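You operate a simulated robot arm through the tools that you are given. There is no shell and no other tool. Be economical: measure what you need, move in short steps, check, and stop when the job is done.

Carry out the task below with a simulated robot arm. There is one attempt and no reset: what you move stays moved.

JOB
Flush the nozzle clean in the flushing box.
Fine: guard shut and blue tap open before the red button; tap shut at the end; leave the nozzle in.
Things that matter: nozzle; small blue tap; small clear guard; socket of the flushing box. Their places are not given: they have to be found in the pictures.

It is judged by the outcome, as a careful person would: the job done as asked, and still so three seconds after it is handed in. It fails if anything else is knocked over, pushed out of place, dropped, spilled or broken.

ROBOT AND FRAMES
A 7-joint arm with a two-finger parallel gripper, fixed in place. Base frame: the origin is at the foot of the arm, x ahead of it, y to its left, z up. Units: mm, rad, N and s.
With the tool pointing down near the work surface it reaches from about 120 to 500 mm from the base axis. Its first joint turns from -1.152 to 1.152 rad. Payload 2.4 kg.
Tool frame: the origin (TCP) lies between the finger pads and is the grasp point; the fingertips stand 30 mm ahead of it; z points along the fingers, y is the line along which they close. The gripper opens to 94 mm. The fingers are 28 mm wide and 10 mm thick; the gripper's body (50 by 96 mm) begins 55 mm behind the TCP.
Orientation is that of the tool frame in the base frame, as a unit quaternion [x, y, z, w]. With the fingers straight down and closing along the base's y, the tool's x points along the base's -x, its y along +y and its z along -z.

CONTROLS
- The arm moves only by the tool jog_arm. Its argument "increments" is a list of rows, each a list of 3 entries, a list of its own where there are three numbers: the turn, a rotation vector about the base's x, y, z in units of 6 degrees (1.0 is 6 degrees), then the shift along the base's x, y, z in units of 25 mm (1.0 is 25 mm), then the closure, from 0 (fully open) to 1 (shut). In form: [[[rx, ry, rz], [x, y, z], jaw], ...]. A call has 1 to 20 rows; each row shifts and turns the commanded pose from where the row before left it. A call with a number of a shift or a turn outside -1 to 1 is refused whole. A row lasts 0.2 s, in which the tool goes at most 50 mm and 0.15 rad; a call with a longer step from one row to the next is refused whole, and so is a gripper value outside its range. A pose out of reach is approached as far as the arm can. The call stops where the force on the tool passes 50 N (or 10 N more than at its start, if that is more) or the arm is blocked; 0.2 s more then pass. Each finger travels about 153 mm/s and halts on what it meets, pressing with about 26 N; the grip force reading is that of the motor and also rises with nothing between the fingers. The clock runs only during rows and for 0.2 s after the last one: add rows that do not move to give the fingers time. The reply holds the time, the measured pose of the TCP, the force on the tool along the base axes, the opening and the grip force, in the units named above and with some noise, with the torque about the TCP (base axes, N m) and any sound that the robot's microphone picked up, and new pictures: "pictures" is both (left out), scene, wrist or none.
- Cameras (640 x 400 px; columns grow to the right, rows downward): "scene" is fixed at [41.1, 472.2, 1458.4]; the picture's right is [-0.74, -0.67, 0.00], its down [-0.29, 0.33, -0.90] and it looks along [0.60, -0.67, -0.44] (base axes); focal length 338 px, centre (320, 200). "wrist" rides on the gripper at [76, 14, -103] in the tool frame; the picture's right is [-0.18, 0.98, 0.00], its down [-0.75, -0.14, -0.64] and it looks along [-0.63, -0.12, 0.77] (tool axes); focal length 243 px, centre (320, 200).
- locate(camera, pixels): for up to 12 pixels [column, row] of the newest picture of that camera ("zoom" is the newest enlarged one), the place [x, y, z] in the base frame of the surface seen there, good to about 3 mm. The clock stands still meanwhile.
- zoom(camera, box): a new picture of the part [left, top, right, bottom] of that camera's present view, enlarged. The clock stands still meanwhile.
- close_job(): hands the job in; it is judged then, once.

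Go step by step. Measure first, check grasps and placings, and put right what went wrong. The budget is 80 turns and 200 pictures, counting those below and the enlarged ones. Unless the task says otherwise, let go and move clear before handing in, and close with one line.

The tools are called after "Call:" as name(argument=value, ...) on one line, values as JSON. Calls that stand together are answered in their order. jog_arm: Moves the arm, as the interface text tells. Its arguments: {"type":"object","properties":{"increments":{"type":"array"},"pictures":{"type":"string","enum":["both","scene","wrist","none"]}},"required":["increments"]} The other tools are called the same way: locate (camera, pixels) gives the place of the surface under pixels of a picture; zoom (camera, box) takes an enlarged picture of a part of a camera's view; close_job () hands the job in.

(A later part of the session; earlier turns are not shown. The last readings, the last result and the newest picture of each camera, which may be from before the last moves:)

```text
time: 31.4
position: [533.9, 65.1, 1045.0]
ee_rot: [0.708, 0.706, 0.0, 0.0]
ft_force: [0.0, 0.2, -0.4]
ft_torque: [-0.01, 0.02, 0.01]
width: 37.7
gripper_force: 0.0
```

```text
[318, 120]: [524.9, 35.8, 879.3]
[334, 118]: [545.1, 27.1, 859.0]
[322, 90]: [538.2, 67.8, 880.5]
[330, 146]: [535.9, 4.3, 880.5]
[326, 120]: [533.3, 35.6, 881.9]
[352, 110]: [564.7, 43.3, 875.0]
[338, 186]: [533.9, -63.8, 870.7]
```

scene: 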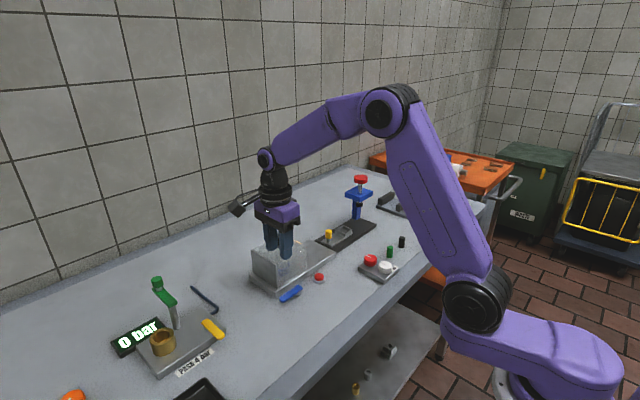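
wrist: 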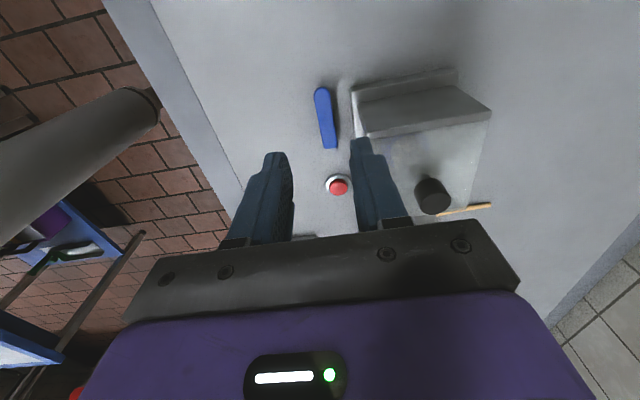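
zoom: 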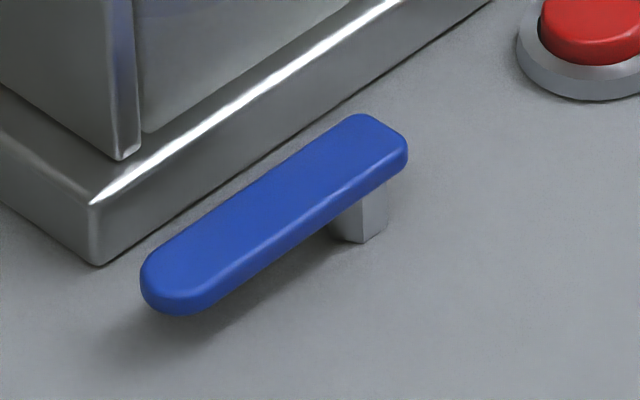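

Lever: x 525.5–542, y 1–70, z ~874–881, with pivot about (533,9). There's a 22 mm gap to the plate. I'll tilt the tool 24° so the body leans to +y clear of the wall, set the jaw to 28 mm, and stop above the lever to check.

Call:
jog_arm(increments=[[[-1, 0, 0], [0, -0.12, -0.5], 0.7], [[-1, 0, 0], [0, 0, -0.5], 0.7], [[-1, 0, 0], [0, 0, -1], 0.7], [[-1, 0, 0], [0, 0, -1], 0.7], [[0, 0, 0], [0, 0, -1], 0.7], [[0, 0, 0], [0, 0, -0.9], 0.7], [[0, 0, 0], [0, 0, 0], 0.7]])

Call:
zoom(camera="scene", box=[255, 255, 325, 305])

Call:
zoom(camera="wrist", box=[240, 100, 400, 220])

```text
time: 33.0
position: [533.6, 61.2, 920.9]
ee_rot: [0.692, 0.691, -0.147, 0.147]
ft_force: [0.0, 1.0, 0.3]
ft_torque: [-0.04, 0.02, -0.01]
width: 28.2
gripper_force: 0.1
```

scene: 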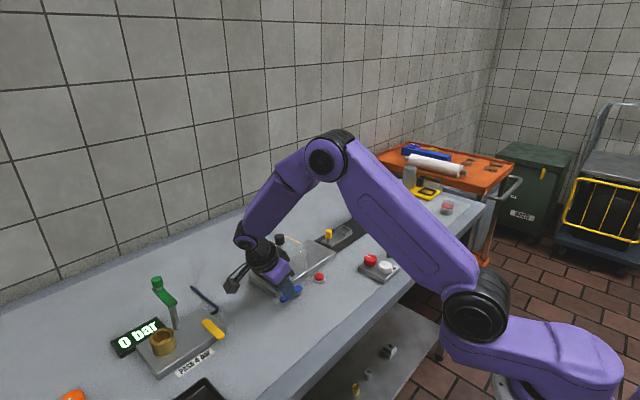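
wrist: 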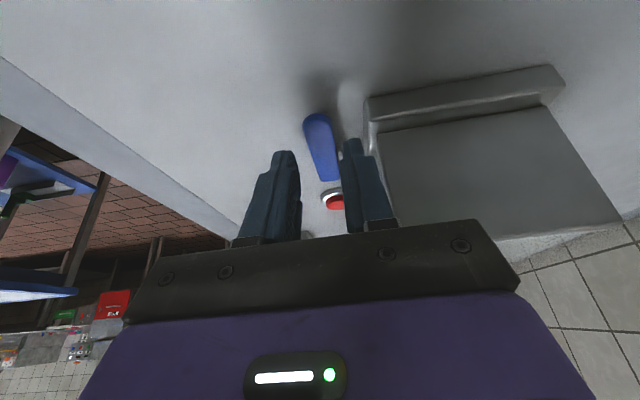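

```text
8.00 times, centred on (290, 280) of scene
```

zoom: 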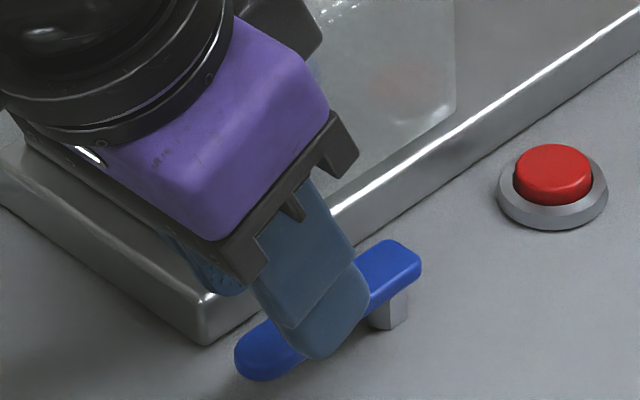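

```text
3.33 times, centred on (320, 160) of wrist
```

zoom: 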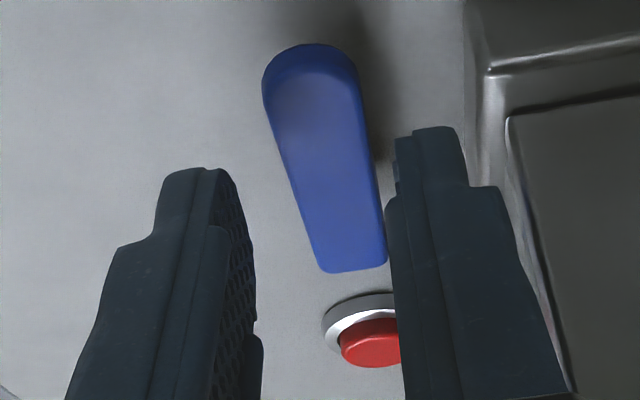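

The fingers straddle the lever by coordinates (x 533.6 against centre 533.7). I'll descend 19 mm carefully.

Call:
jog_arm(increments=[[[0, 0, 0], [0, 0, -0.25], 0.7], [[0, 0, 0], [0, 0, -0.25], 0.7], [[0, 0, 0], [0, 0, -0.25], 0.7], [[0, 0, 0], [0, 0, 0], 0.7]])

Call:
zoom(camera="scene", box=[255, 255, 325, 305])

Call:
zoom(camera="wrist", box=[240, 100, 400, 220])

```text
time: 34.0
position: [532.7, 60.4, 903.4]
ee_rot: [0.691, 0.692, -0.147, 0.147]
ft_force: [-0.8, -0.4, -1.8]
ft_torque: [0.03, 0.01, 0.02]
width: 28.1
gripper_force: 0.0
```

scene: 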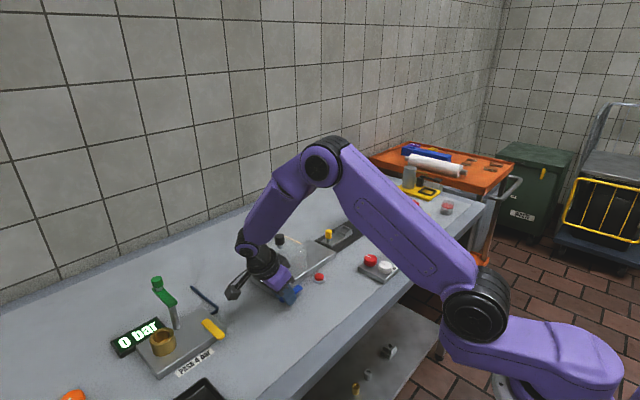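
wrist: 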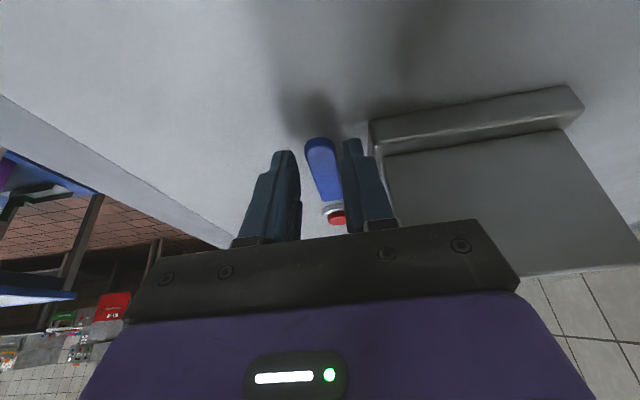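

```text
8.00 times, centred on (290, 280) of scene
```

zoom: 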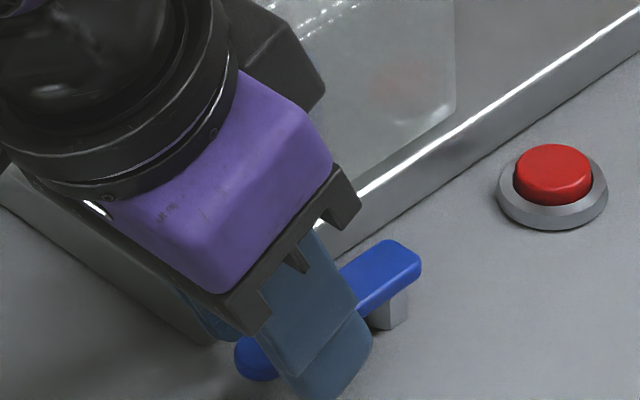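

```text
3.33 times, centred on (320, 160) of wrist
```

zoom: 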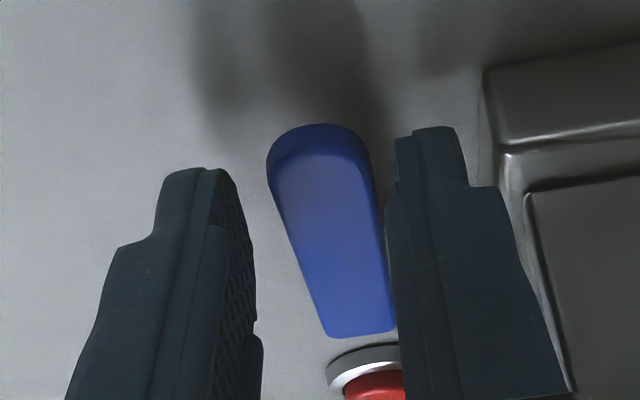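

The lever lies between the fingers. I'll narrow the jaw to a loose cage (~19 mm) and swing the first 30° about the pivot towards −x.

Call:
jog_arm(increments=[[[0, 0, 0], [0, 0, 0], 0.79], [[0, 0, 0], [0, 0, 0], 0.79], [[0, 0, 1], [-0.217, -0.011, 0], 0.79], [[0, 0, 1], [-0.215, -0.034, 0], 0.79], [[0, 0, 1], [-0.21, -0.056, 0], 0.79], [[0, 0, 1], [-0.203, -0.078, 0], 0.79], [[0, 0, 1], [-0.194, -0.099, 0], 0.79], [[0, 0, 0], [0, 0, 0], 0.79]])

Call:
zoom(camera="scene", box=[255, 255, 345, 315])

```text
time: 35.8
position: [506.2, 54.2, 903.4]
ee_rot: [0.488, 0.847, -0.104, 0.18]
ft_force: [1.9, 1.4, 0.5]
ft_torque: [0.01, -0.01, 0.09]
width: 21.2
gripper_force: 1.1
```

scene: 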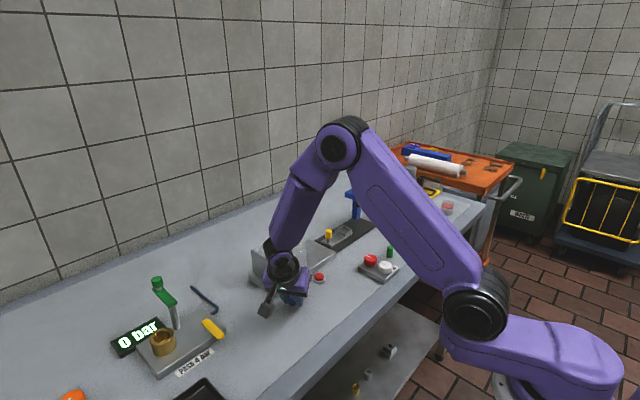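
wrist: 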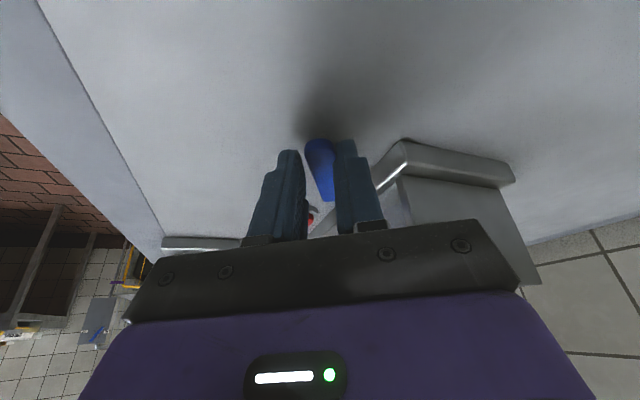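

```text
6.67 times, centred on (300, 285) of scene
```

zoom: 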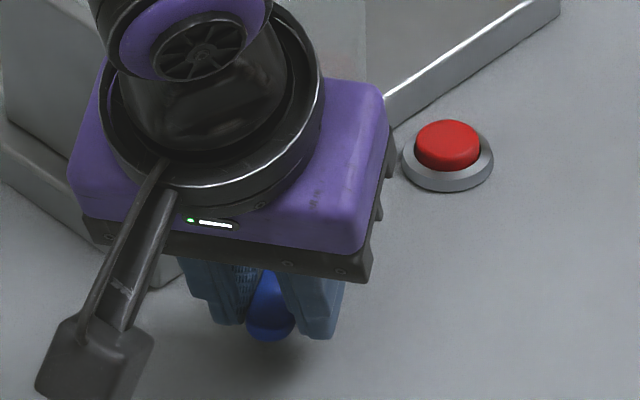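

The lever is turning with the fingers at low force. I'll continue the arc through the remaining 60°.

Call:
jog_arm(increments=[[[0, 0, 1], [-0.183, -0.119, 0], 0.79], [[0, 0, 1], [-0.169, -0.137, 0], 0.79], [[0, 0, 1], [-0.154, -0.154, 0], 0.79], [[0, 0, 1], [-0.137, -0.169, 0], 0.79], [[0, 0, 1], [-0.119, -0.183, 0], 0.79], [[0, 0, 1], [-0.099, -0.194, 0], 0.79], [[0, 0, 1], [-0.078, -0.203, 0], 0.79], [[0, 0, 1], [-0.056, -0.21, 0], 0.79], [[0, 0, 1], [-0.034, -0.215, 0], 0.79], [[0, 0, 0], [0, 0, 0], 0.79]])

Call:
zoom(camera="scene", box=[255, 255, 345, 315])

```text
time: 38.0
position: [481.3, 14.1, 903.2]
ee_rot: [0.051, 0.977, -0.011, 0.207]
ft_force: [-0.5, -0.3, -0.2]
ft_torque: [0.0, -0.01, 0.02]
width: 20.3
gripper_force: 0.6
```

scene: 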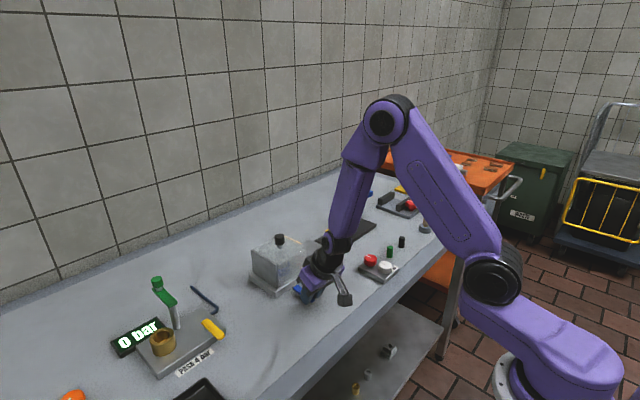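
wrist: 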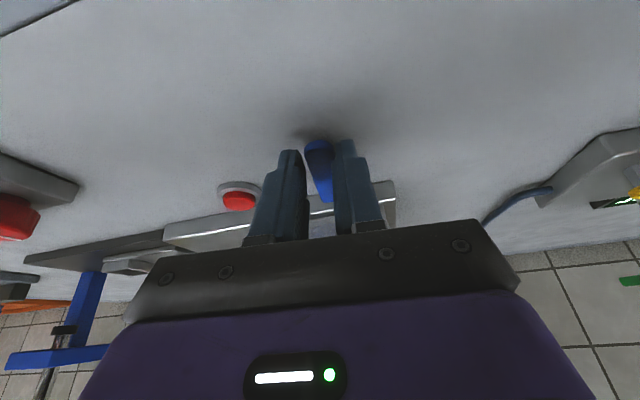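

```text
6.67 times, centred on (300, 285) of scene
```

zoom: 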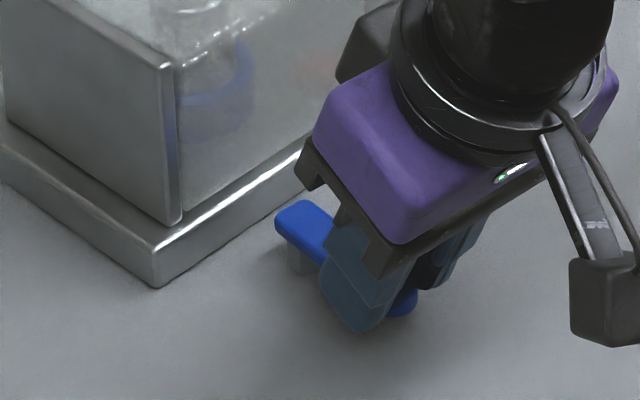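

The lever is now at about 84°. I'll finish the arc with a slight push to find the end stop.

Call:
jog_arm(increments=[[[0, 0, 1], [-0.011, -0.217, 0], 0.79], [[0, 0, 0], [0, -0.1, 0], 0.79], [[0, 0, 0], [0, -0.08, 0], 0.79], [[0, 0, 0], [0, 0, 0], 0.79]], pictures="wrist")

```text
time: 39.0
position: [482.5, 5.9, 903.1]
ee_rot: [-0.001, 0.978, 0.001, 0.209]
ft_force: [2.5, 10.3, 1.2]
ft_torque: [0.27, -0.17, 0.12]
width: 26.0
gripper_force: 5.1
```

wrist: 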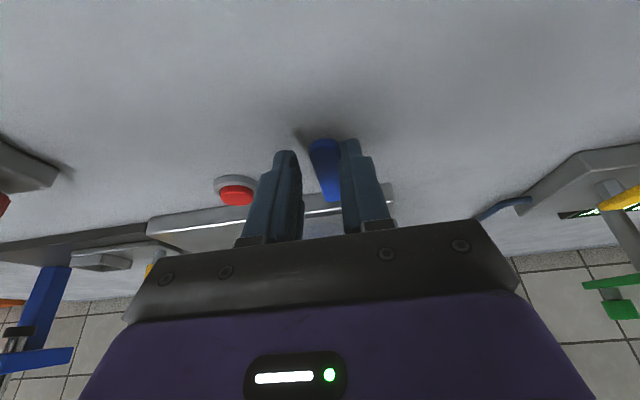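

A firm 10 N stop means the lever is fully turned. I'll open, rise clear, undo the tilt, and check the tap.

Call:
jog_arm(increments=[[[0, 0, 0], [0, 0.12, 0], 0.7], [[0, 0, 0], [0, 0, 0], 0.7], [[0, 0, 0], [0, 0, 0.6], 0.7], [[0, 0, 0], [0, 0, 1], 0.7], [[0, 1, 0], [0, -0.5, 1], 0.7], [[0, 1, 0], [0, -1, 0.8], 0.8], [[0, 1, 0], [0, -1, 0], 0.9], [[0, 1, 0], [0, -0.6, 0], 1], [[0, 0, 0], [0, 0, 0], 1]])

Call:
zoom(camera="scene", box=[250, 240, 350, 310])

```text
time: 41.0
position: [461.2, -38.7, 952.7]
ee_rot: [-0.001, 0.995, 0.021, 0.096]
ft_force: [-0.1, 0.2, 0.4]
ft_torque: [0.02, 0.02, -0.03]
width: 0.0
gripper_force: 26.2
out of reach, approached as far as the arm can: row 5, 6, 7, 8
```

scene: 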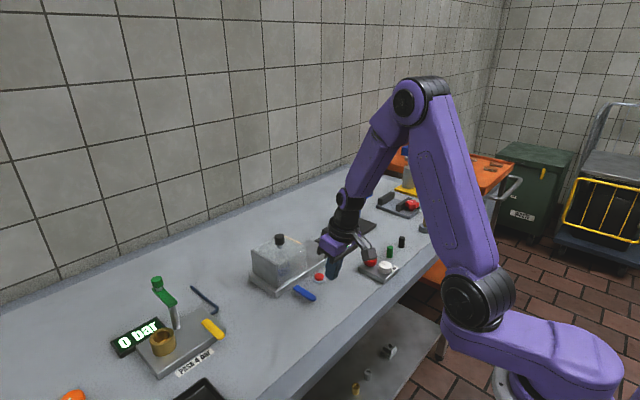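
wrist: 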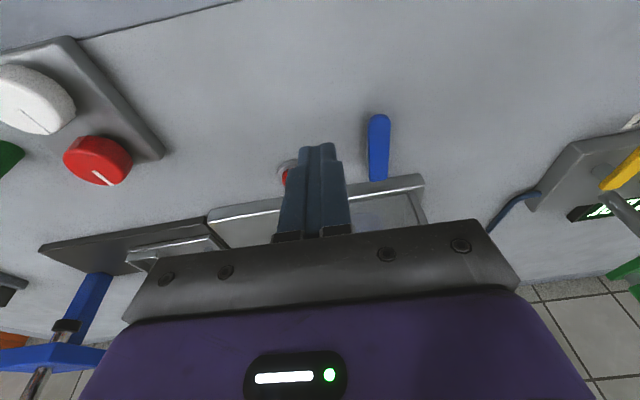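

```text
5.71 times, centred on (300, 275) of scene
```

zoom: 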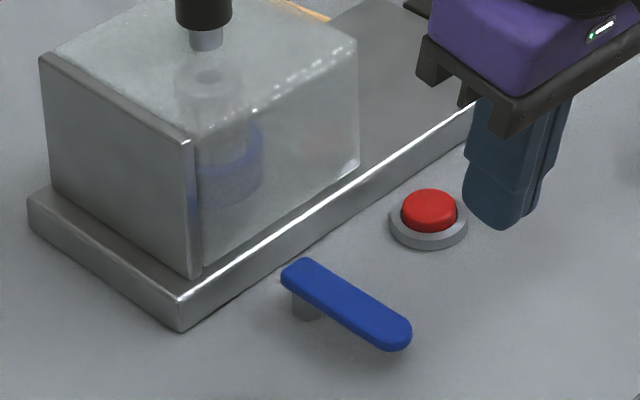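

The tap lever now points along −x and the guard is shut. The arm reported limited reach while untilting, so I'll move slightly up and forward to see whether it recovers.

Call:
jog_arm(increments=[[[0, 0, 0], [0, 0, 0.4], 1], [[0, 0, 0], [0, 0, 0.4], 1], [[0, 0, 0], [0.4, 0, 0.4], 1], [[0, 0, 0], [0.4, 0, 0.4], 1], [[0, 0, 0], [0.4, 0, 0], 1], [[0, 0, 0], [0, 0, 0], 1]], pictures="scene")

```text
time: 42.4
position: [463.4, -41.9, 960.9]
ee_rot: [-0.002, 0.995, 0.024, 0.098]
ft_force: [0.2, -0.9, 0.6]
ft_torque: [0.02, 0.03, -0.03]
width: 0.0
gripper_force: 26.3
out of reach, approached as far as the arm can: row 2, 3, 4, 5
```

scene: 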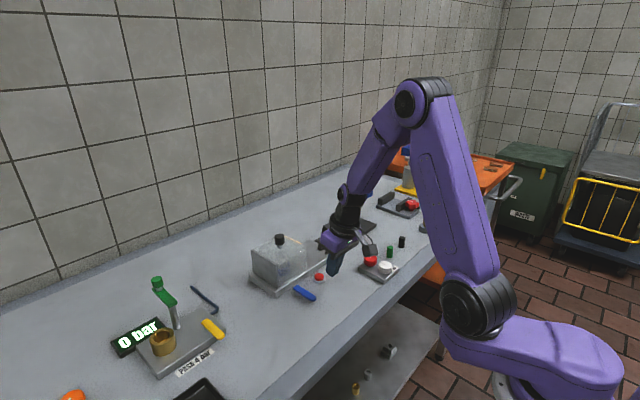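

The arm seems to be at a joint limit for this combination. I'll restore the tilt, rise higher, then move forward before untilting.

Call:
jog_arm(increments=[[[0, -1, 0], [0, 0, 0], 1], [[0, -1, 0], [0, 0.5, 0], 1], [[0, -1, 0], [0, 0.5, 0], 1], [[0, -1, 0], [0, 0, 0], 1], [[0, 0, 0], [0, 0, 0.6], 1], [[0, 0, 0], [0, 0, 0.8], 1], [[0, 0, 0], [0, 0, 0.8], 1], [[0, 0, 0], [0, 0, 0], 1]], pictures="scene")

```text
time: 44.2
position: [460.5, -16.2, 1017.3]
ee_rot: [-0.006, 0.954, 0.021, 0.3]
ft_force: [-0.4, -0.3, 0.0]
ft_torque: [-0.01, 0.0, 0.03]
width: 0.2
gripper_force: 26.0
```

scene: 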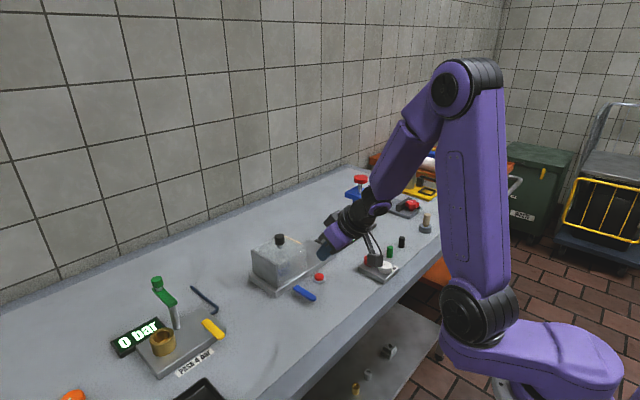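

It recovered (tilt now ~35°). I'll move forward towards the button while untilting gradually.

Call:
jog_arm(increments=[[[0, 0, 0], [0.5, -0.3, 0], 1], [[0, 1, 0], [0.5, -0.3, 0], 1], [[0, 1, 0], [0.5, -0.3, 0], 1], [[0, 1, 0], [0.4, -0.4, 0], 1], [[0, 1, 0], [0.4, -0.4, 0], 1], [[0, 1, 0], [0.4, -0.4, 0], 1], [[0, 0, 0], [0, 0, 0], 1]], pictures="scene")

```text
time: 45.8
position: [530.3, -44.4, 1014.1]
ee_rot: [-0.005, 0.991, 0.046, 0.127]
ft_force: [-0.1, -0.5, -0.9]
ft_torque: [-0.02, 0.0, 0.03]
width: 0.0
gripper_force: 26.3
out of reach, approached as far as the arm can: row 2, 3, 6
```

scene: 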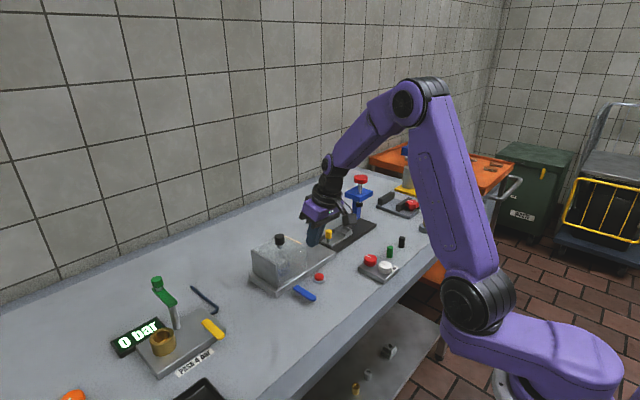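

The arm follows mostly but a wrist joint is near its limit (y lagging, 5° drift). I'll unwind by yawing the tool back −48°, as it was before the arc, while going to y −70.

Call:
jog_arm(increments=[[[0, 0, -1], [0, 0, 0], 1], [[0, 0, -1], [0, 0, 0], 1], [[0, 0, -1], [0, 0, 0], 1], [[0, 0, -1], [0, 0, 0], 1], [[0, 0, -1], [0, -0.2, 0], 1], [[0, 0, -1], [0, -0.2, 0], 1], [[0, 0, -1], [0, -0.3, 0], 1], [[0, 0, -1], [0, -0.3, 0], 1], [[0, 0, 0], [0, 0, 0], 1]], pictures="scene")

```text
time: 47.8
position: [397.0, -147.8, 959.4]
ee_rot: [0.397, 0.907, -0.005, 0.139]
ft_force: [-0.6, -0.5, -0.9]
ft_torque: [-0.02, -0.02, 0.03]
width: 0.0
gripper_force: 25.9
out of reach, approached as far as the arm can: row 1, 2, 3, 4, 5, 6, 7, 8
```

scene: 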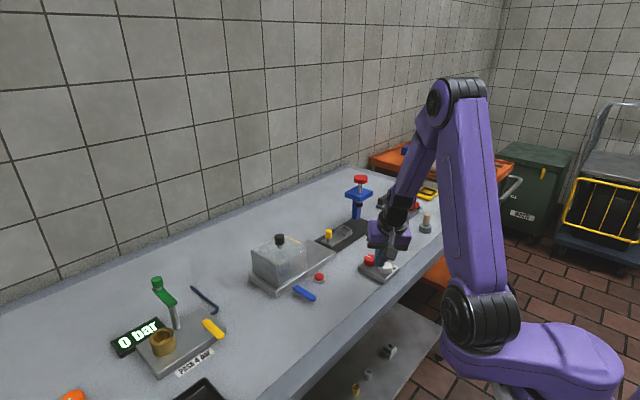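

The arm drifted to (397,−148,959), above the knob panel but touching nothing. I'll raise it straight up in small steps.

Call:
jog_arm(increments=[[[0, 0, 0], [0, 0, 0.4], 1], [[0, 0, 0], [0, 0, 0.8], 1], [[0, 0, 0], [0, 0, 0.8], 1], [[0, 0, 0], [0, 0, 0.8], 1]])

```text
time: 48.8
position: [371.8, -156.6, 993.3]
ee_rot: [0.399, 0.906, -0.001, 0.142]
ft_force: [0.0, 0.1, 0.5]
ft_torque: [-0.02, 0.01, 0.0]
width: 0.1
gripper_force: 25.6
out of reach, approached as far as the arm can: row 1, 2, 3, 4
```

scene: 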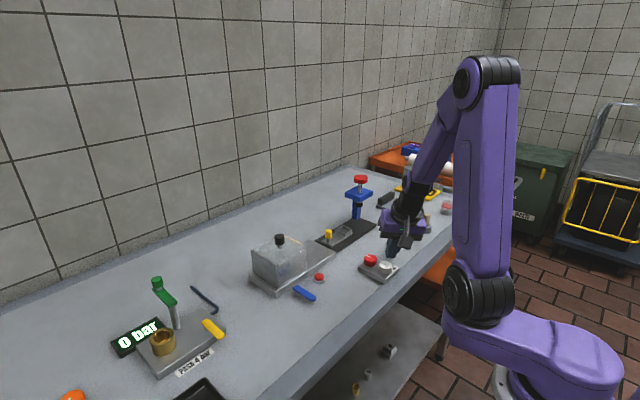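
wrist: 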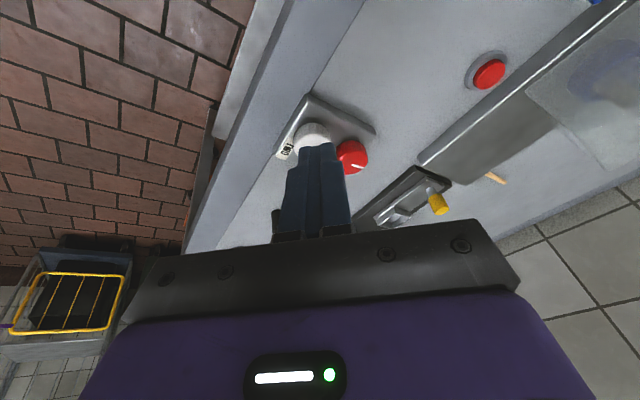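

I'll turn back the yaw and add forward tilt, the combination that was reachable before.

Call:
jog_arm(increments=[[[0, -0.5, 0.8], [0, 0, 0.1], 1], [[0, -0.5, 0.8], [0, 0, 0.1], 1], [[0, -0.5, 0.8], [0, 0, 0.1], 1], [[0, -0.5, 0.8], [0, 0, 0.1], 1], [[0, -0.5, 0.8], [0, 0, 0.1], 1], [[0, -0.5, 0.8], [0, 0, 0.1], 1]])

```text
time: 50.2
position: [373.0, -156.4, 1009.2]
ee_rot: [0.158, 0.945, 0.085, 0.274]
ft_force: [-0.1, 0.1, 0.1]
ft_torque: [0.02, 0.01, -0.01]
width: 0.0
gripper_force: 26.5
```

scene: 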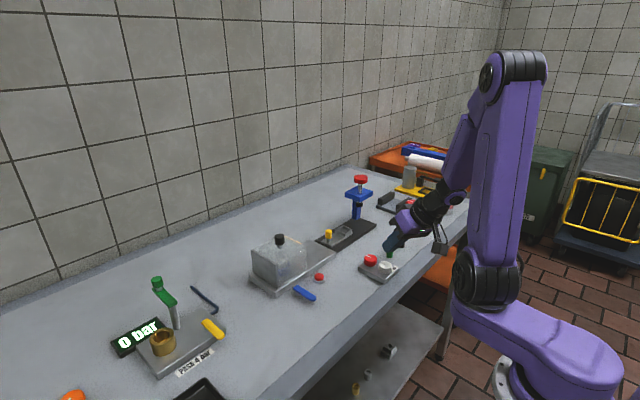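
wrist: 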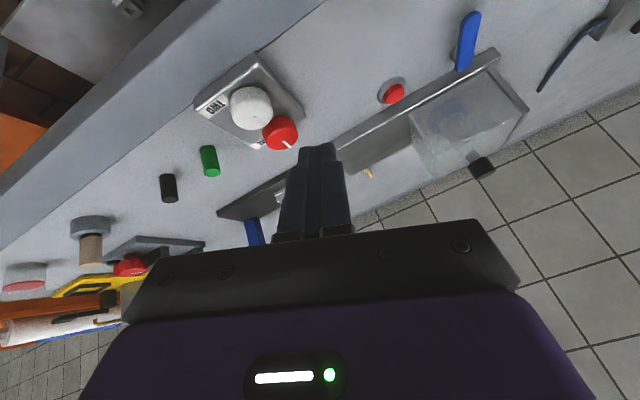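

This is within reach again. I'll rise well clear, then straighten up near the starting pose.

Call:
jog_arm(increments=[[[0, 0, 0], [0, 0, 0.8], 1], [[0, 0, 0], [0, 0, 0.8], 1], [[0, 0, 0], [0, 0, 0.8], 1], [[0, 0, 0], [0, 0, 0.8], 1], [[0, 0, 0], [0, 0, 0.8], 1], [[0, 0, 0], [0, 0, 0.8], 1], [[0, 0, 0], [0, 0, 0.8], 1], [[0, 0, 0], [0, 0, 0.8], 1], [[0, 0, 0], [0, 0, 0], 1]], pictures="none")

```text
time: 52.2
position: [371.5, -156.8, 1167.8]
ee_rot: [0.158, 0.945, 0.086, 0.273]
ft_force: [-0.4, -0.5, 0.0]
ft_torque: [0.01, 0.02, -0.04]
width: 0.0
gripper_force: 26.1
```

Now I'll rotate back to straight down, closing along y.

Call:
jog_arm(increments=[[[-0.28, 0.88, 0.51], [0, 0.05, 0], 1], [[-0.28, 0.88, 0.51], [0, 0.05, 0], 1], [[-0.28, 0.88, 0.51], [0, 0.05, 0], 1], [[-0.28, 0.88, 0.51], [0, 0.05, 0], 1], [[-0.28, 0.88, 0.51], [0, 0.05, 0], 1], [[-0.28, 0.88, 0.51], [0, 0.05, 0], 1], [[0, 0, 0], [0, 0, 0], 1]], pictures="none")

```text
time: 53.8
position: [374.9, -152.5, 1168.1]
ee_rot: [0.086, 0.984, 0.046, 0.15]
ft_force: [-1.3, -0.7, 0.3]
ft_torque: [0.03, 0.0, 0.0]
width: 0.0
gripper_force: 26.0
out of reach, approached as far as the arm can: row 3, 4, 5, 6
```

Vertical is not reached in this joint configuration. I'll look at the arm's shape.

Call:
zoom(camera="scene", box=[340, 20, 640, 300])

```text
1.43 times, centred on (490, 160) of scene
```

zoom: 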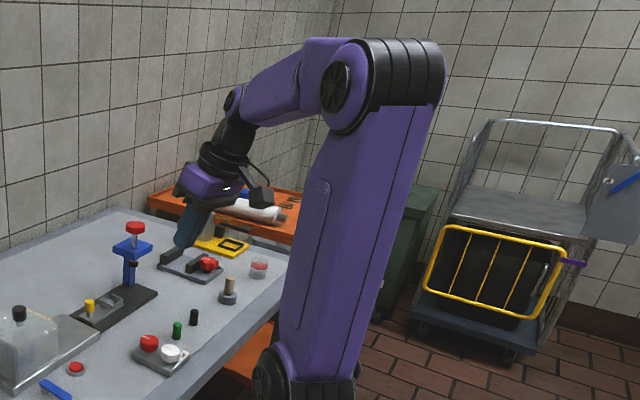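

I'll probe which rotation is blocked by trying yaw only.

Call:
jog_arm(increments=[[[0, 0, 1], [0, 0, 0], 1], [[0, 0, 1], [0, 0, 0], 1], [[0, 0, 1], [0, 0, 0], 1], [[0, 0, 0], [0, 0, 0], 1]], pictures="none")

Call:
jog_arm(increments=[[[0, 0.5, 0], [0, 0, 0], 1], [[0, 0.5, 0], [0, 0, 0], 1], [[0, 0, 0], [0, 0, 0], 1]], pictures="none")

Call:
jog_arm(increments=[[[-0.5, 0, 0], [0, 0, 0], 1], [[-0.5, 0, 0], [0, 0, 0], 1], [[0, 0, 0], [0, 0, 0], 1]], pictures="none")

```text
time: 54.8
position: [374.5, -151.5, 1169.5]
ee_rot: [-0.069, 0.985, 0.069, 0.142]
ft_force: [-0.6, -0.4, 0.8]
ft_torque: [-0.03, 0.01, 0.03]
width: 0.0
gripper_force: 25.5
```

```text
time: 55.6
position: [374.1, -151.4, 1170.2]
ee_rot: [-0.066, 0.989, 0.07, 0.114]
ft_force: [0.6, 0.6, 0.4]
ft_torque: [0.01, 0.03, 0.01]
width: 0.0
gripper_force: 25.9
out of reach, approached as far as the arm can: row 2
```

```text
time: 56.4
position: [374.0, -152.1, 1170.1]
ee_rot: [-0.067, 0.989, 0.07, 0.115]
ft_force: [0.2, -0.1, -1.1]
ft_torque: [-0.04, 0.0, 0.01]
width: 0.1
gripper_force: 26.3
out of reach, approached as far as the arm can: row 1, 2
```

Yaw is free, but leaning towards vertical from this side is blocked, since the elbow has drifted. I'll unwind by leaning more forward, then swinging the lean round towards −y, reversing the earlier arc up here in free air.

Call:
jog_arm(increments=[[[0.57, -0.8, 0], [0, 0, 0], 1], [[0.57, -0.8, 0], [0, 0, 0], 1], [[0, 0, -1], [0, 0, 0], 1], [[0, 0, -1], [0, 0, 0], 1], [[0, 0, -1], [0, 0, 0], 1], [[0, 0, -1], [0, 0, 0], 1], [[0, 0, -1], [0, 0, 0], 1], [[0, 0, -1], [0, 0, 0], 1], [[0, 0, -1], [0, 0, 0], 1]], pictures="none")

```text
time: 58.4
position: [374.7, -152.9, 1167.6]
ee_rot: [0.288, 0.928, 0.043, 0.233]
ft_force: [-0.5, -1.4, 0.3]
ft_torque: [0.0, -0.03, -0.03]
width: 0.1
gripper_force: 25.6
```

Reachable throughout, and the lean is now +x. I'll continue swinging towards −y.

Call:
jog_arm(increments=[[[0, 0, -1], [0, 0, 0], 1], [[0, 0, -1], [0, 0, 0], 1], [[0, 0, -1], [0, 0, 0], 1], [[0, 0, -1], [0, 0, 0], 1], [[0, 0, -1], [0, 0, 0], 1], [[0, 0, -1], [0, 0, 0], 1], [[0, 0, -1], [0, 0, 0], 1], [[0, 0, 0], [0, 0, 0], 1]], pictures="none")

```text
time: 60.2
position: [269.7, -225.0, 1123.2]
ee_rot: [0.581, 0.779, -0.037, 0.233]
ft_force: [0.3, 0.6, -0.1]
ft_torque: [0.0, -0.01, 0.01]
width: 0.3
gripper_force: 25.4
out of reach, approached as far as the arm can: row 3, 4, 5, 6, 7
```

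The arm's redundant elbow has drifted, but straight down isn't needed: forward lean (~33°, fingers towards +x) works for both pressing the button and pushing the lever. I'll return to that attitude.

Call:
jog_arm(increments=[[[-0.22, 0, 0.965], [0, 0, 0.15], 1], [[-0.22, 0, 0.965], [0, 0, 0.15], 1], [[-0.22, 0, 0.965], [0.2, 0.2, 0.15], 1], [[-0.22, 0, 0.965], [0.36, 0.25, 0.15], 1], [[-0.22, 0, 0.965], [0.36, 0.25, 0.15], 1], [[-0.22, 0, 0.965], [0.36, 0.25, 0.15], 1], [[-0.22, 0, 0.965], [0.36, 0.25, 0.15], 1], [[-0.22, 0, 0.965], [0.36, 0.25, 0.15], 1], [[-0.22, 0, 0.965], [0.36, 0.25, 0], 1], [[-0.22, 0, 0.965], [0.36, 0.25, 0], 1], [[-0.22, 0, 0.965], [0.36, 0.25, 0], 1], [[-0.22, 0, 0.965], [0.36, 0.25, 0], 1], [[0, 0, 0], [0, 0, 0], 1]], pictures="scene")

```text
time: 63.0
position: [356.4, -162.2, 1153.1]
ee_rot: [-0.002, 0.958, 0.002, 0.285]
ft_force: [0.1, 0.9, 0.1]
ft_torque: [0.01, 0.01, 0.0]
width: 0.0
gripper_force: 25.7
```

scene: 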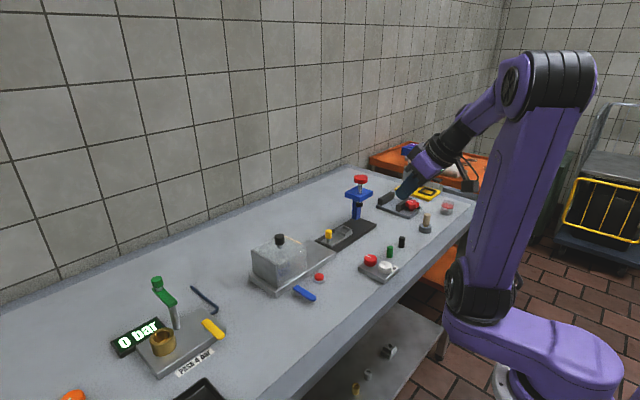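

In reach and steady with a 33° forward lean. I'll move to hover above the red button.

Call:
jog_arm(increments=[[[0, 0, 0], [0.4, 0.5, -0.2], 1], [[0, 0, 0], [0.8, 0.5, -0.4], 1], [[0, 0, 0], [0.9, 0.5, -0.4], 1], [[0, 0, 0], [0.9, 0.5, -0.4], 1], [[0, 0, 0], [0.9, 0.5, -0.4], 1], [[0, 0, 0], [0.9, 0.5, -0.4], 1], [[0, 0, 0], [0.9, 0.5, -0.4], 1], [[0, 0, 0], [0.9, 0.23, -0.4], 1], [[0, 0, 0], [0.29, 0, -0.4], 1], [[0, 0, 0], [0, 0, 0], 1]])

```text
time: 65.2
position: [527.4, -69.8, 1068.6]
ee_rot: [-0.001, 0.958, 0.001, 0.286]
ft_force: [1.1, 0.6, 0.0]
ft_torque: [-0.04, 0.01, -0.05]
width: 0.0
gripper_force: 25.8
```

scene: 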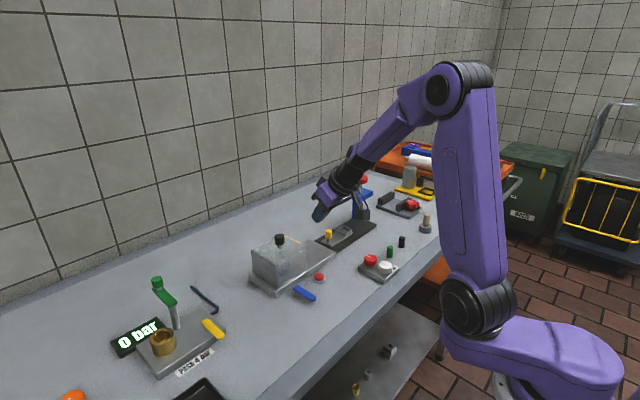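
wrist: 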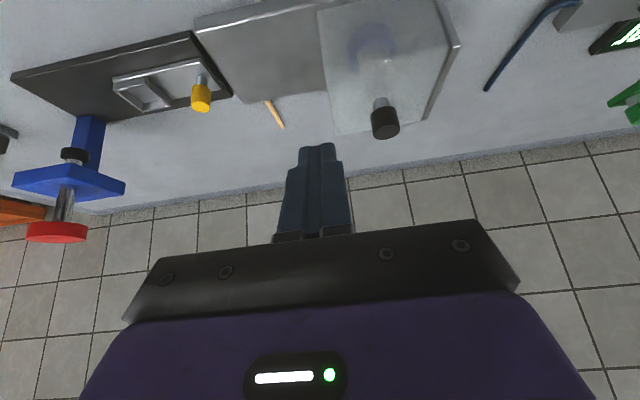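

The arm is in place and in reach. I'll descend to about 18 mm above the button and check alignment.

Call:
jog_arm(increments=[[[0, 0, 0], [0.02, 0, -1], 1], [[0, 0, 0], [0.02, 0.02, -1], 1], [[0, 0, 0], [0, 0, -1], 1], [[0, 0, 0], [0, 0, -1], 1], [[0, 0, 0], [0, 0, -1], 1], [[0, 0, 0], [0, 0, -0.8], 1], [[0, 0, 0], [0, 0, 0], 1]], pictures="none")

Call:
zoom(camera="scene", box=[280, 245, 360, 305])

```text
time: 66.8
position: [528.2, -70.0, 925.5]
ee_rot: [-0.001, 0.958, 0.001, 0.286]
ft_force: [0.3, -0.3, -0.8]
ft_torque: [0.01, -0.03, 0.02]
width: 0.0
gripper_force: 25.9
```

```text
6.67 times, centred on (320, 275) of scene
```

zoom: 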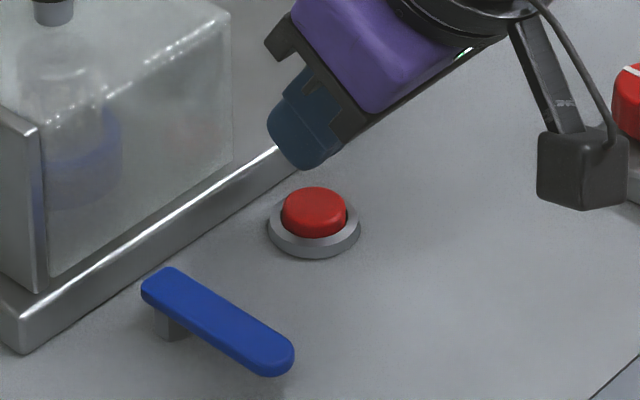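

The finger corner (305,168) will land within the button cap (314,205). I'll press down in small steps, watching force and sound.

Call:
jog_arm(increments=[[[0, 0, 0], [0, -0.08, -0.4], 1], [[0, 0, 0], [0, 0, -0.3], 1], [[0, 0, 0], [0, 0, -0.12], 1], [[0, 0, 0], [0, 0, -0.12], 1], [[0, 0, 0], [0, 0, 0], 1]], pictures="none")

Call:
zoom(camera="scene", box=[250, 245, 350, 310])

```text
time: 68.0
position: [527.9, -71.8, 900.9]
ee_rot: [-0.002, 0.958, 0.001, 0.286]
ft_force: [1.2, -0.1, 2.7]
ft_torque: [-0.01, -0.03, -0.02]
width: 0.0
gripper_force: 26.4
heard: click
```

```text
6.15 times, centred on (300, 278) of scene
```

zoom: 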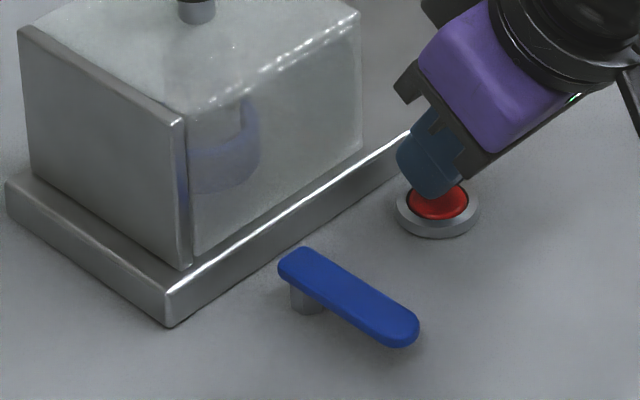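

A click was heard. I'll lift off and watch for the flush running and finishing.

Call:
jog_arm(increments=[[[0, 0, 0], [0, 0, 0.5], 1], [[0, 0, 0], [0, 0, 0.8], 1], [[0, 0, 0], [0, 0, 0.8], 1], [[0, 0, 0], [0, 0, 0], 1], [[0, 0, 0], [0, 0, 0], 1], [[0, 0, 0], [0, 0, 0], 1]], pictures="none")

Call:
zoom(camera="scene", box=[240, 230, 320, 300])

```text
time: 69.4
position: [528.4, -70.4, 954.2]
ee_rot: [-0.001, 0.958, 0.001, 0.285]
ft_force: [-0.5, 0.2, 0.1]
ft_torque: [0.0, 0.0, -0.01]
width: 0.0
gripper_force: 25.9
```

```text
5.71 times, centred on (280, 265) of scene
```

zoom: 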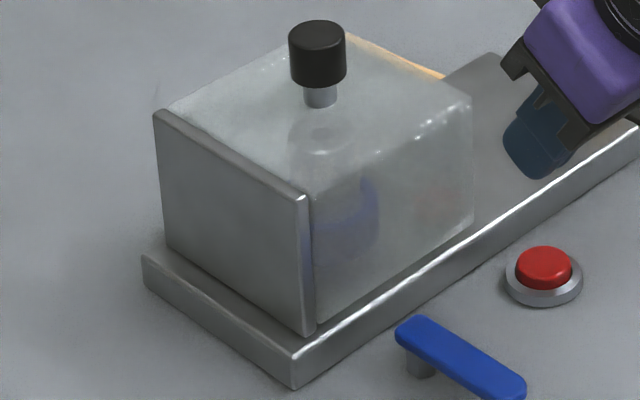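

The button is back up. I'll look closely at the nozzle through the guard for remaining dirt.

Call:
zoom(camera="scene", box=[268, 245, 304, 280])

Call:
zoom(camera="wrist", box=[260, 0, 480, 140])

```text
11.43 times, centred on (286, 262) of scene
```

zoom: 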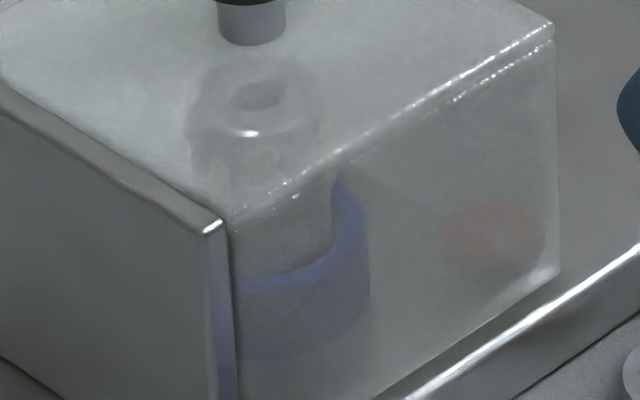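

```text
2.86 times, centred on (370, 70) of wrist
```

zoom: 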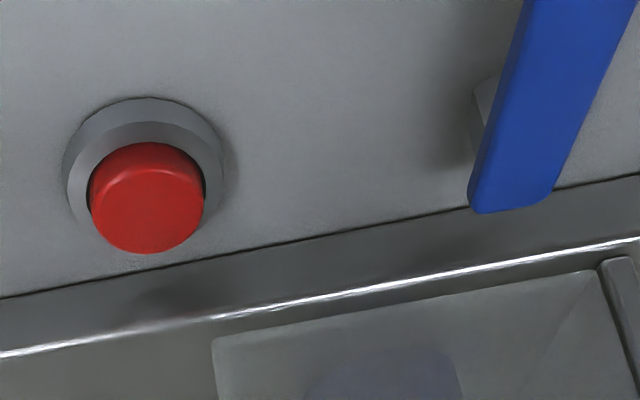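

The view through the guard is too faint to tell. I'll give the flush a few more seconds and look again.

Call:
jog_arm(increments=[[[0, 0, 0], [0, 0, 0], 1], [[0, 0, 0], [0, 0, 0], 1], [[0, 0, 0], [0, 0, 0], 1], [[0, 0, 0], [0, 0, 0], 1], [[0, 0, 0], [0, 0, 0], 1], [[0, 0, 0], [0, 0, 0], 1], [[0, 0, 0], [0, 0, 0], 1], [[0, 0, 0], [0, 0, 0], 1], [[0, 0, 0], [0, 0, 0], 1], [[0, 0, 0], [0, 0, 0], 1], [[0, 0, 0], [0, 0, 0], 1], [[0, 0, 0], [0, 0, 0], 1], [[0, 0, 0], [0, 0, 0], 1], [[0, 0, 0], [0, 0, 0], 1], [[0, 0, 0], [0, 0, 0], 1], [[0, 0, 0], [0, 0, 0], 1], [[0, 0, 0], [0, 0, 0], 1], [[0, 0, 0], [0, 0, 0], 1], [[0, 0, 0], [0, 0, 0], 1], [[0, 0, 0], [0, 0, 0], 1]], pictures="none")

Call:
zoom(camera="scene", box=[272, 245, 292, 265])

```text
time: 73.6
position: [528.5, -70.7, 951.7]
ee_rot: [-0.001, 0.958, 0.001, 0.286]
ft_force: [-0.8, 0.0, -0.6]
ft_torque: [0.02, 0.0, 0.01]
width: 0.3
gripper_force: 26.4
```

```text
16.00 times, centred on (282, 255) of scene
```

zoom: 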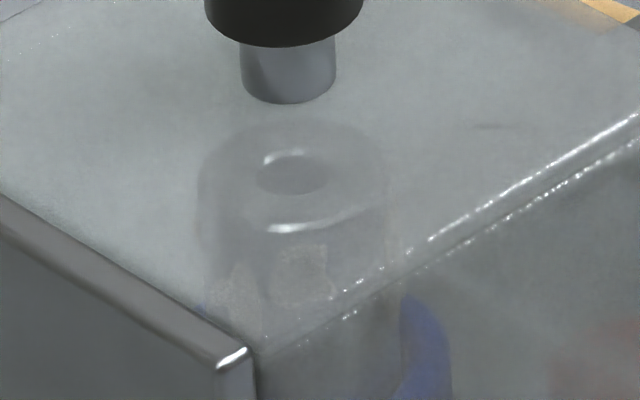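

Lighter patches at zoom (305,270) and (235,290) suggest the crust is still there. I'll check the lower nozzle part and the guard's closing gap.

Call:
zoom(camera="scene", box=[274, 255, 294, 275])

Call:
zoom(camera="scene", box=[245, 245, 295, 300])

Call:
zoom(camera="scene", box=[285, 265, 345, 310])

```text
16.00 times, centred on (284, 265) of scene
```

zoom: 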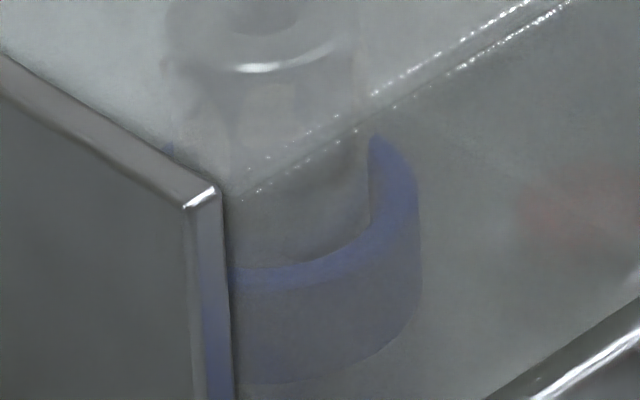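

```text
7.27 times, centred on (270, 272) of scene
```

zoom: 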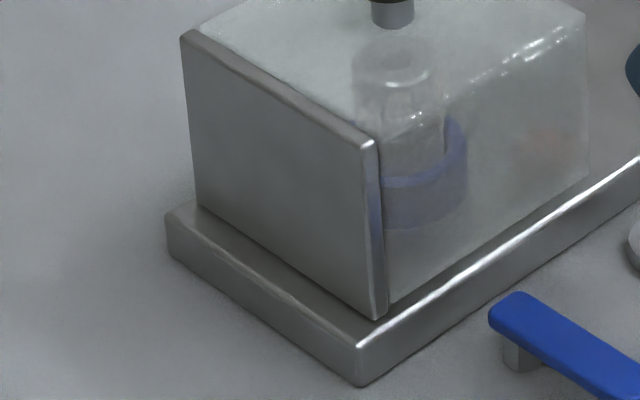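

```text
8.89 times, centred on (315, 288) of scene
```

zoom: 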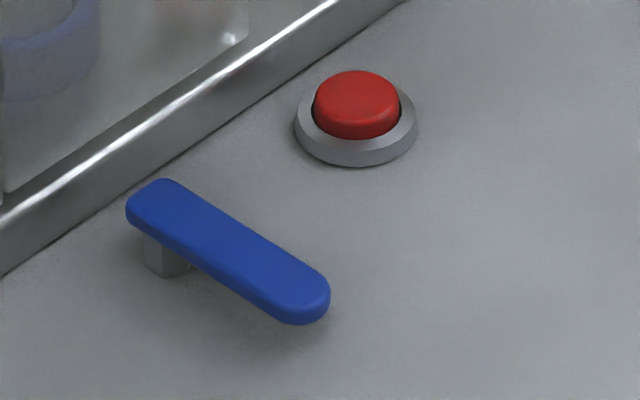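

I'll use the wrist camera for a closer look at the nozzle through the guard.

Call:
zoom(camera="wrist", box=[320, 60, 520, 200])

```text
2.86 times, centred on (420, 130) of wrist
```

zoom: 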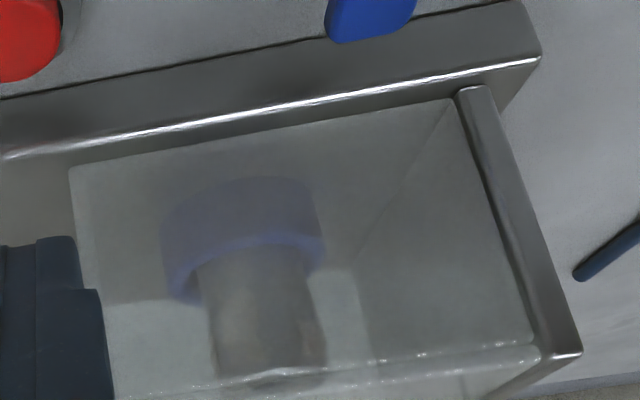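

Call:
zoom(camera="wrist", box=[375, 135, 440, 200])

```text
6.15 times, centred on (408, 168) of wrist
```

zoom: 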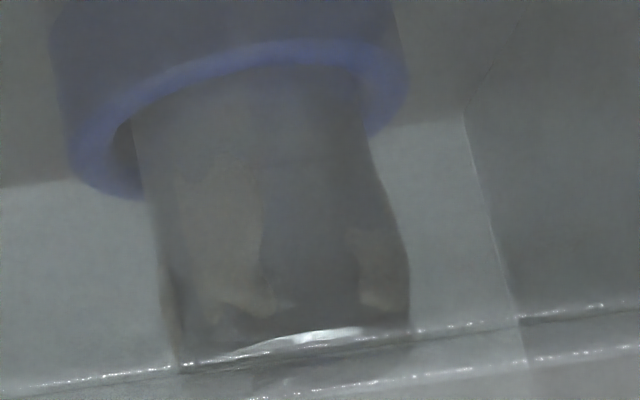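

Brownish patches remain on the nozzle, so the flush hasn't cleaned it. I'll compare the guard's position and the lever's angle against the start, using the same enlargement.

Call:
zoom(camera="scene", box=[230, 220, 370, 308])

Call:
locate(camera="zoom", pixels=[[227, 68], [227, 85], [320, 300], [395, 355], [358, 330], [305, 322], [250, 70]])

```text
4.55 times, centred on (300, 264) of scene
```

zoom: 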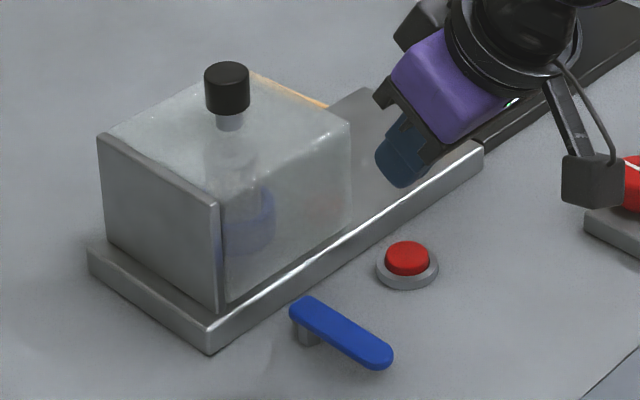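

```text
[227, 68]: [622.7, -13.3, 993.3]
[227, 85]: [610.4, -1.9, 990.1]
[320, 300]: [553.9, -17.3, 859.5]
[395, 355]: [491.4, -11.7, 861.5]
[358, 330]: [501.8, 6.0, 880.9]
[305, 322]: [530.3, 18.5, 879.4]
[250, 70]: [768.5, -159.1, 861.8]
```

The guard knob is in exactly the starting shut position and the lever is at 90°. Perhaps the press was too short or shallow, so I'll press again, a little deeper, and hold for a few seconds while listening.

Call:
jog_arm(increments=[[[0, 0, 0], [0, 0, -0.8], 1], [[0, 0, 0], [0, 0, -0.8], 1], [[0, 0, 0], [0, 0, -0.4], 1], [[0, 0, 0], [0, 0, -0.12], 1], [[0, 0, 0], [0, 0, -0.08], 1], [[0, 0, 0], [0, 0, 0], 1], [[0, 0, 0], [0, 0, 0], 1], [[0, 0, 0], [0, 0, 0], 1], [[0, 0, 0], [0, 0, 0], 1], [[0, 0, 0], [0, 0, 0], 1], [[0, 0, 0], [0, 0, 0], 1], [[0, 0, 0], [0, 0, 0], 1], [[0, 0, 0], [0, 0, 0], 1], [[0, 0, 0], [0, 0, 0], 1], [[0, 0, 0], [0, 0, 0], 1], [[0, 0, 0], [0, 0, 0], 1]], pictures="none")

Call:
zoom(camera="scene", box=[272, 245, 292, 265])

Call:
zoom(camera="scene", box=[285, 245, 345, 290])

```text
time: 77.0
position: [528.3, -71.4, 898.5]
ee_rot: [-0.001, 0.958, 0.001, 0.286]
ft_force: [5.4, -1.3, 13.4]
ft_torque: [0.03, -0.19, -0.01]
width: 0.1
gripper_force: 26.1
heard: click
```

```text
16.00 times, centred on (282, 255) of scene
```

zoom: 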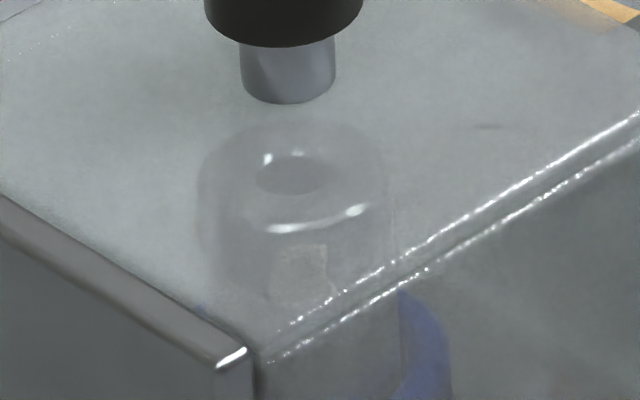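

```text
8.89 times, centred on (315, 268) of scene
```

zoom: 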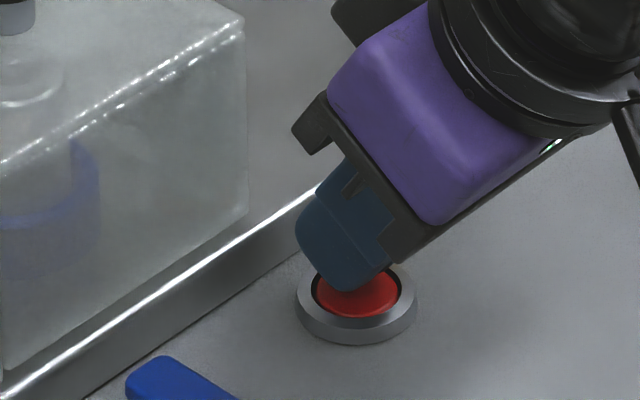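

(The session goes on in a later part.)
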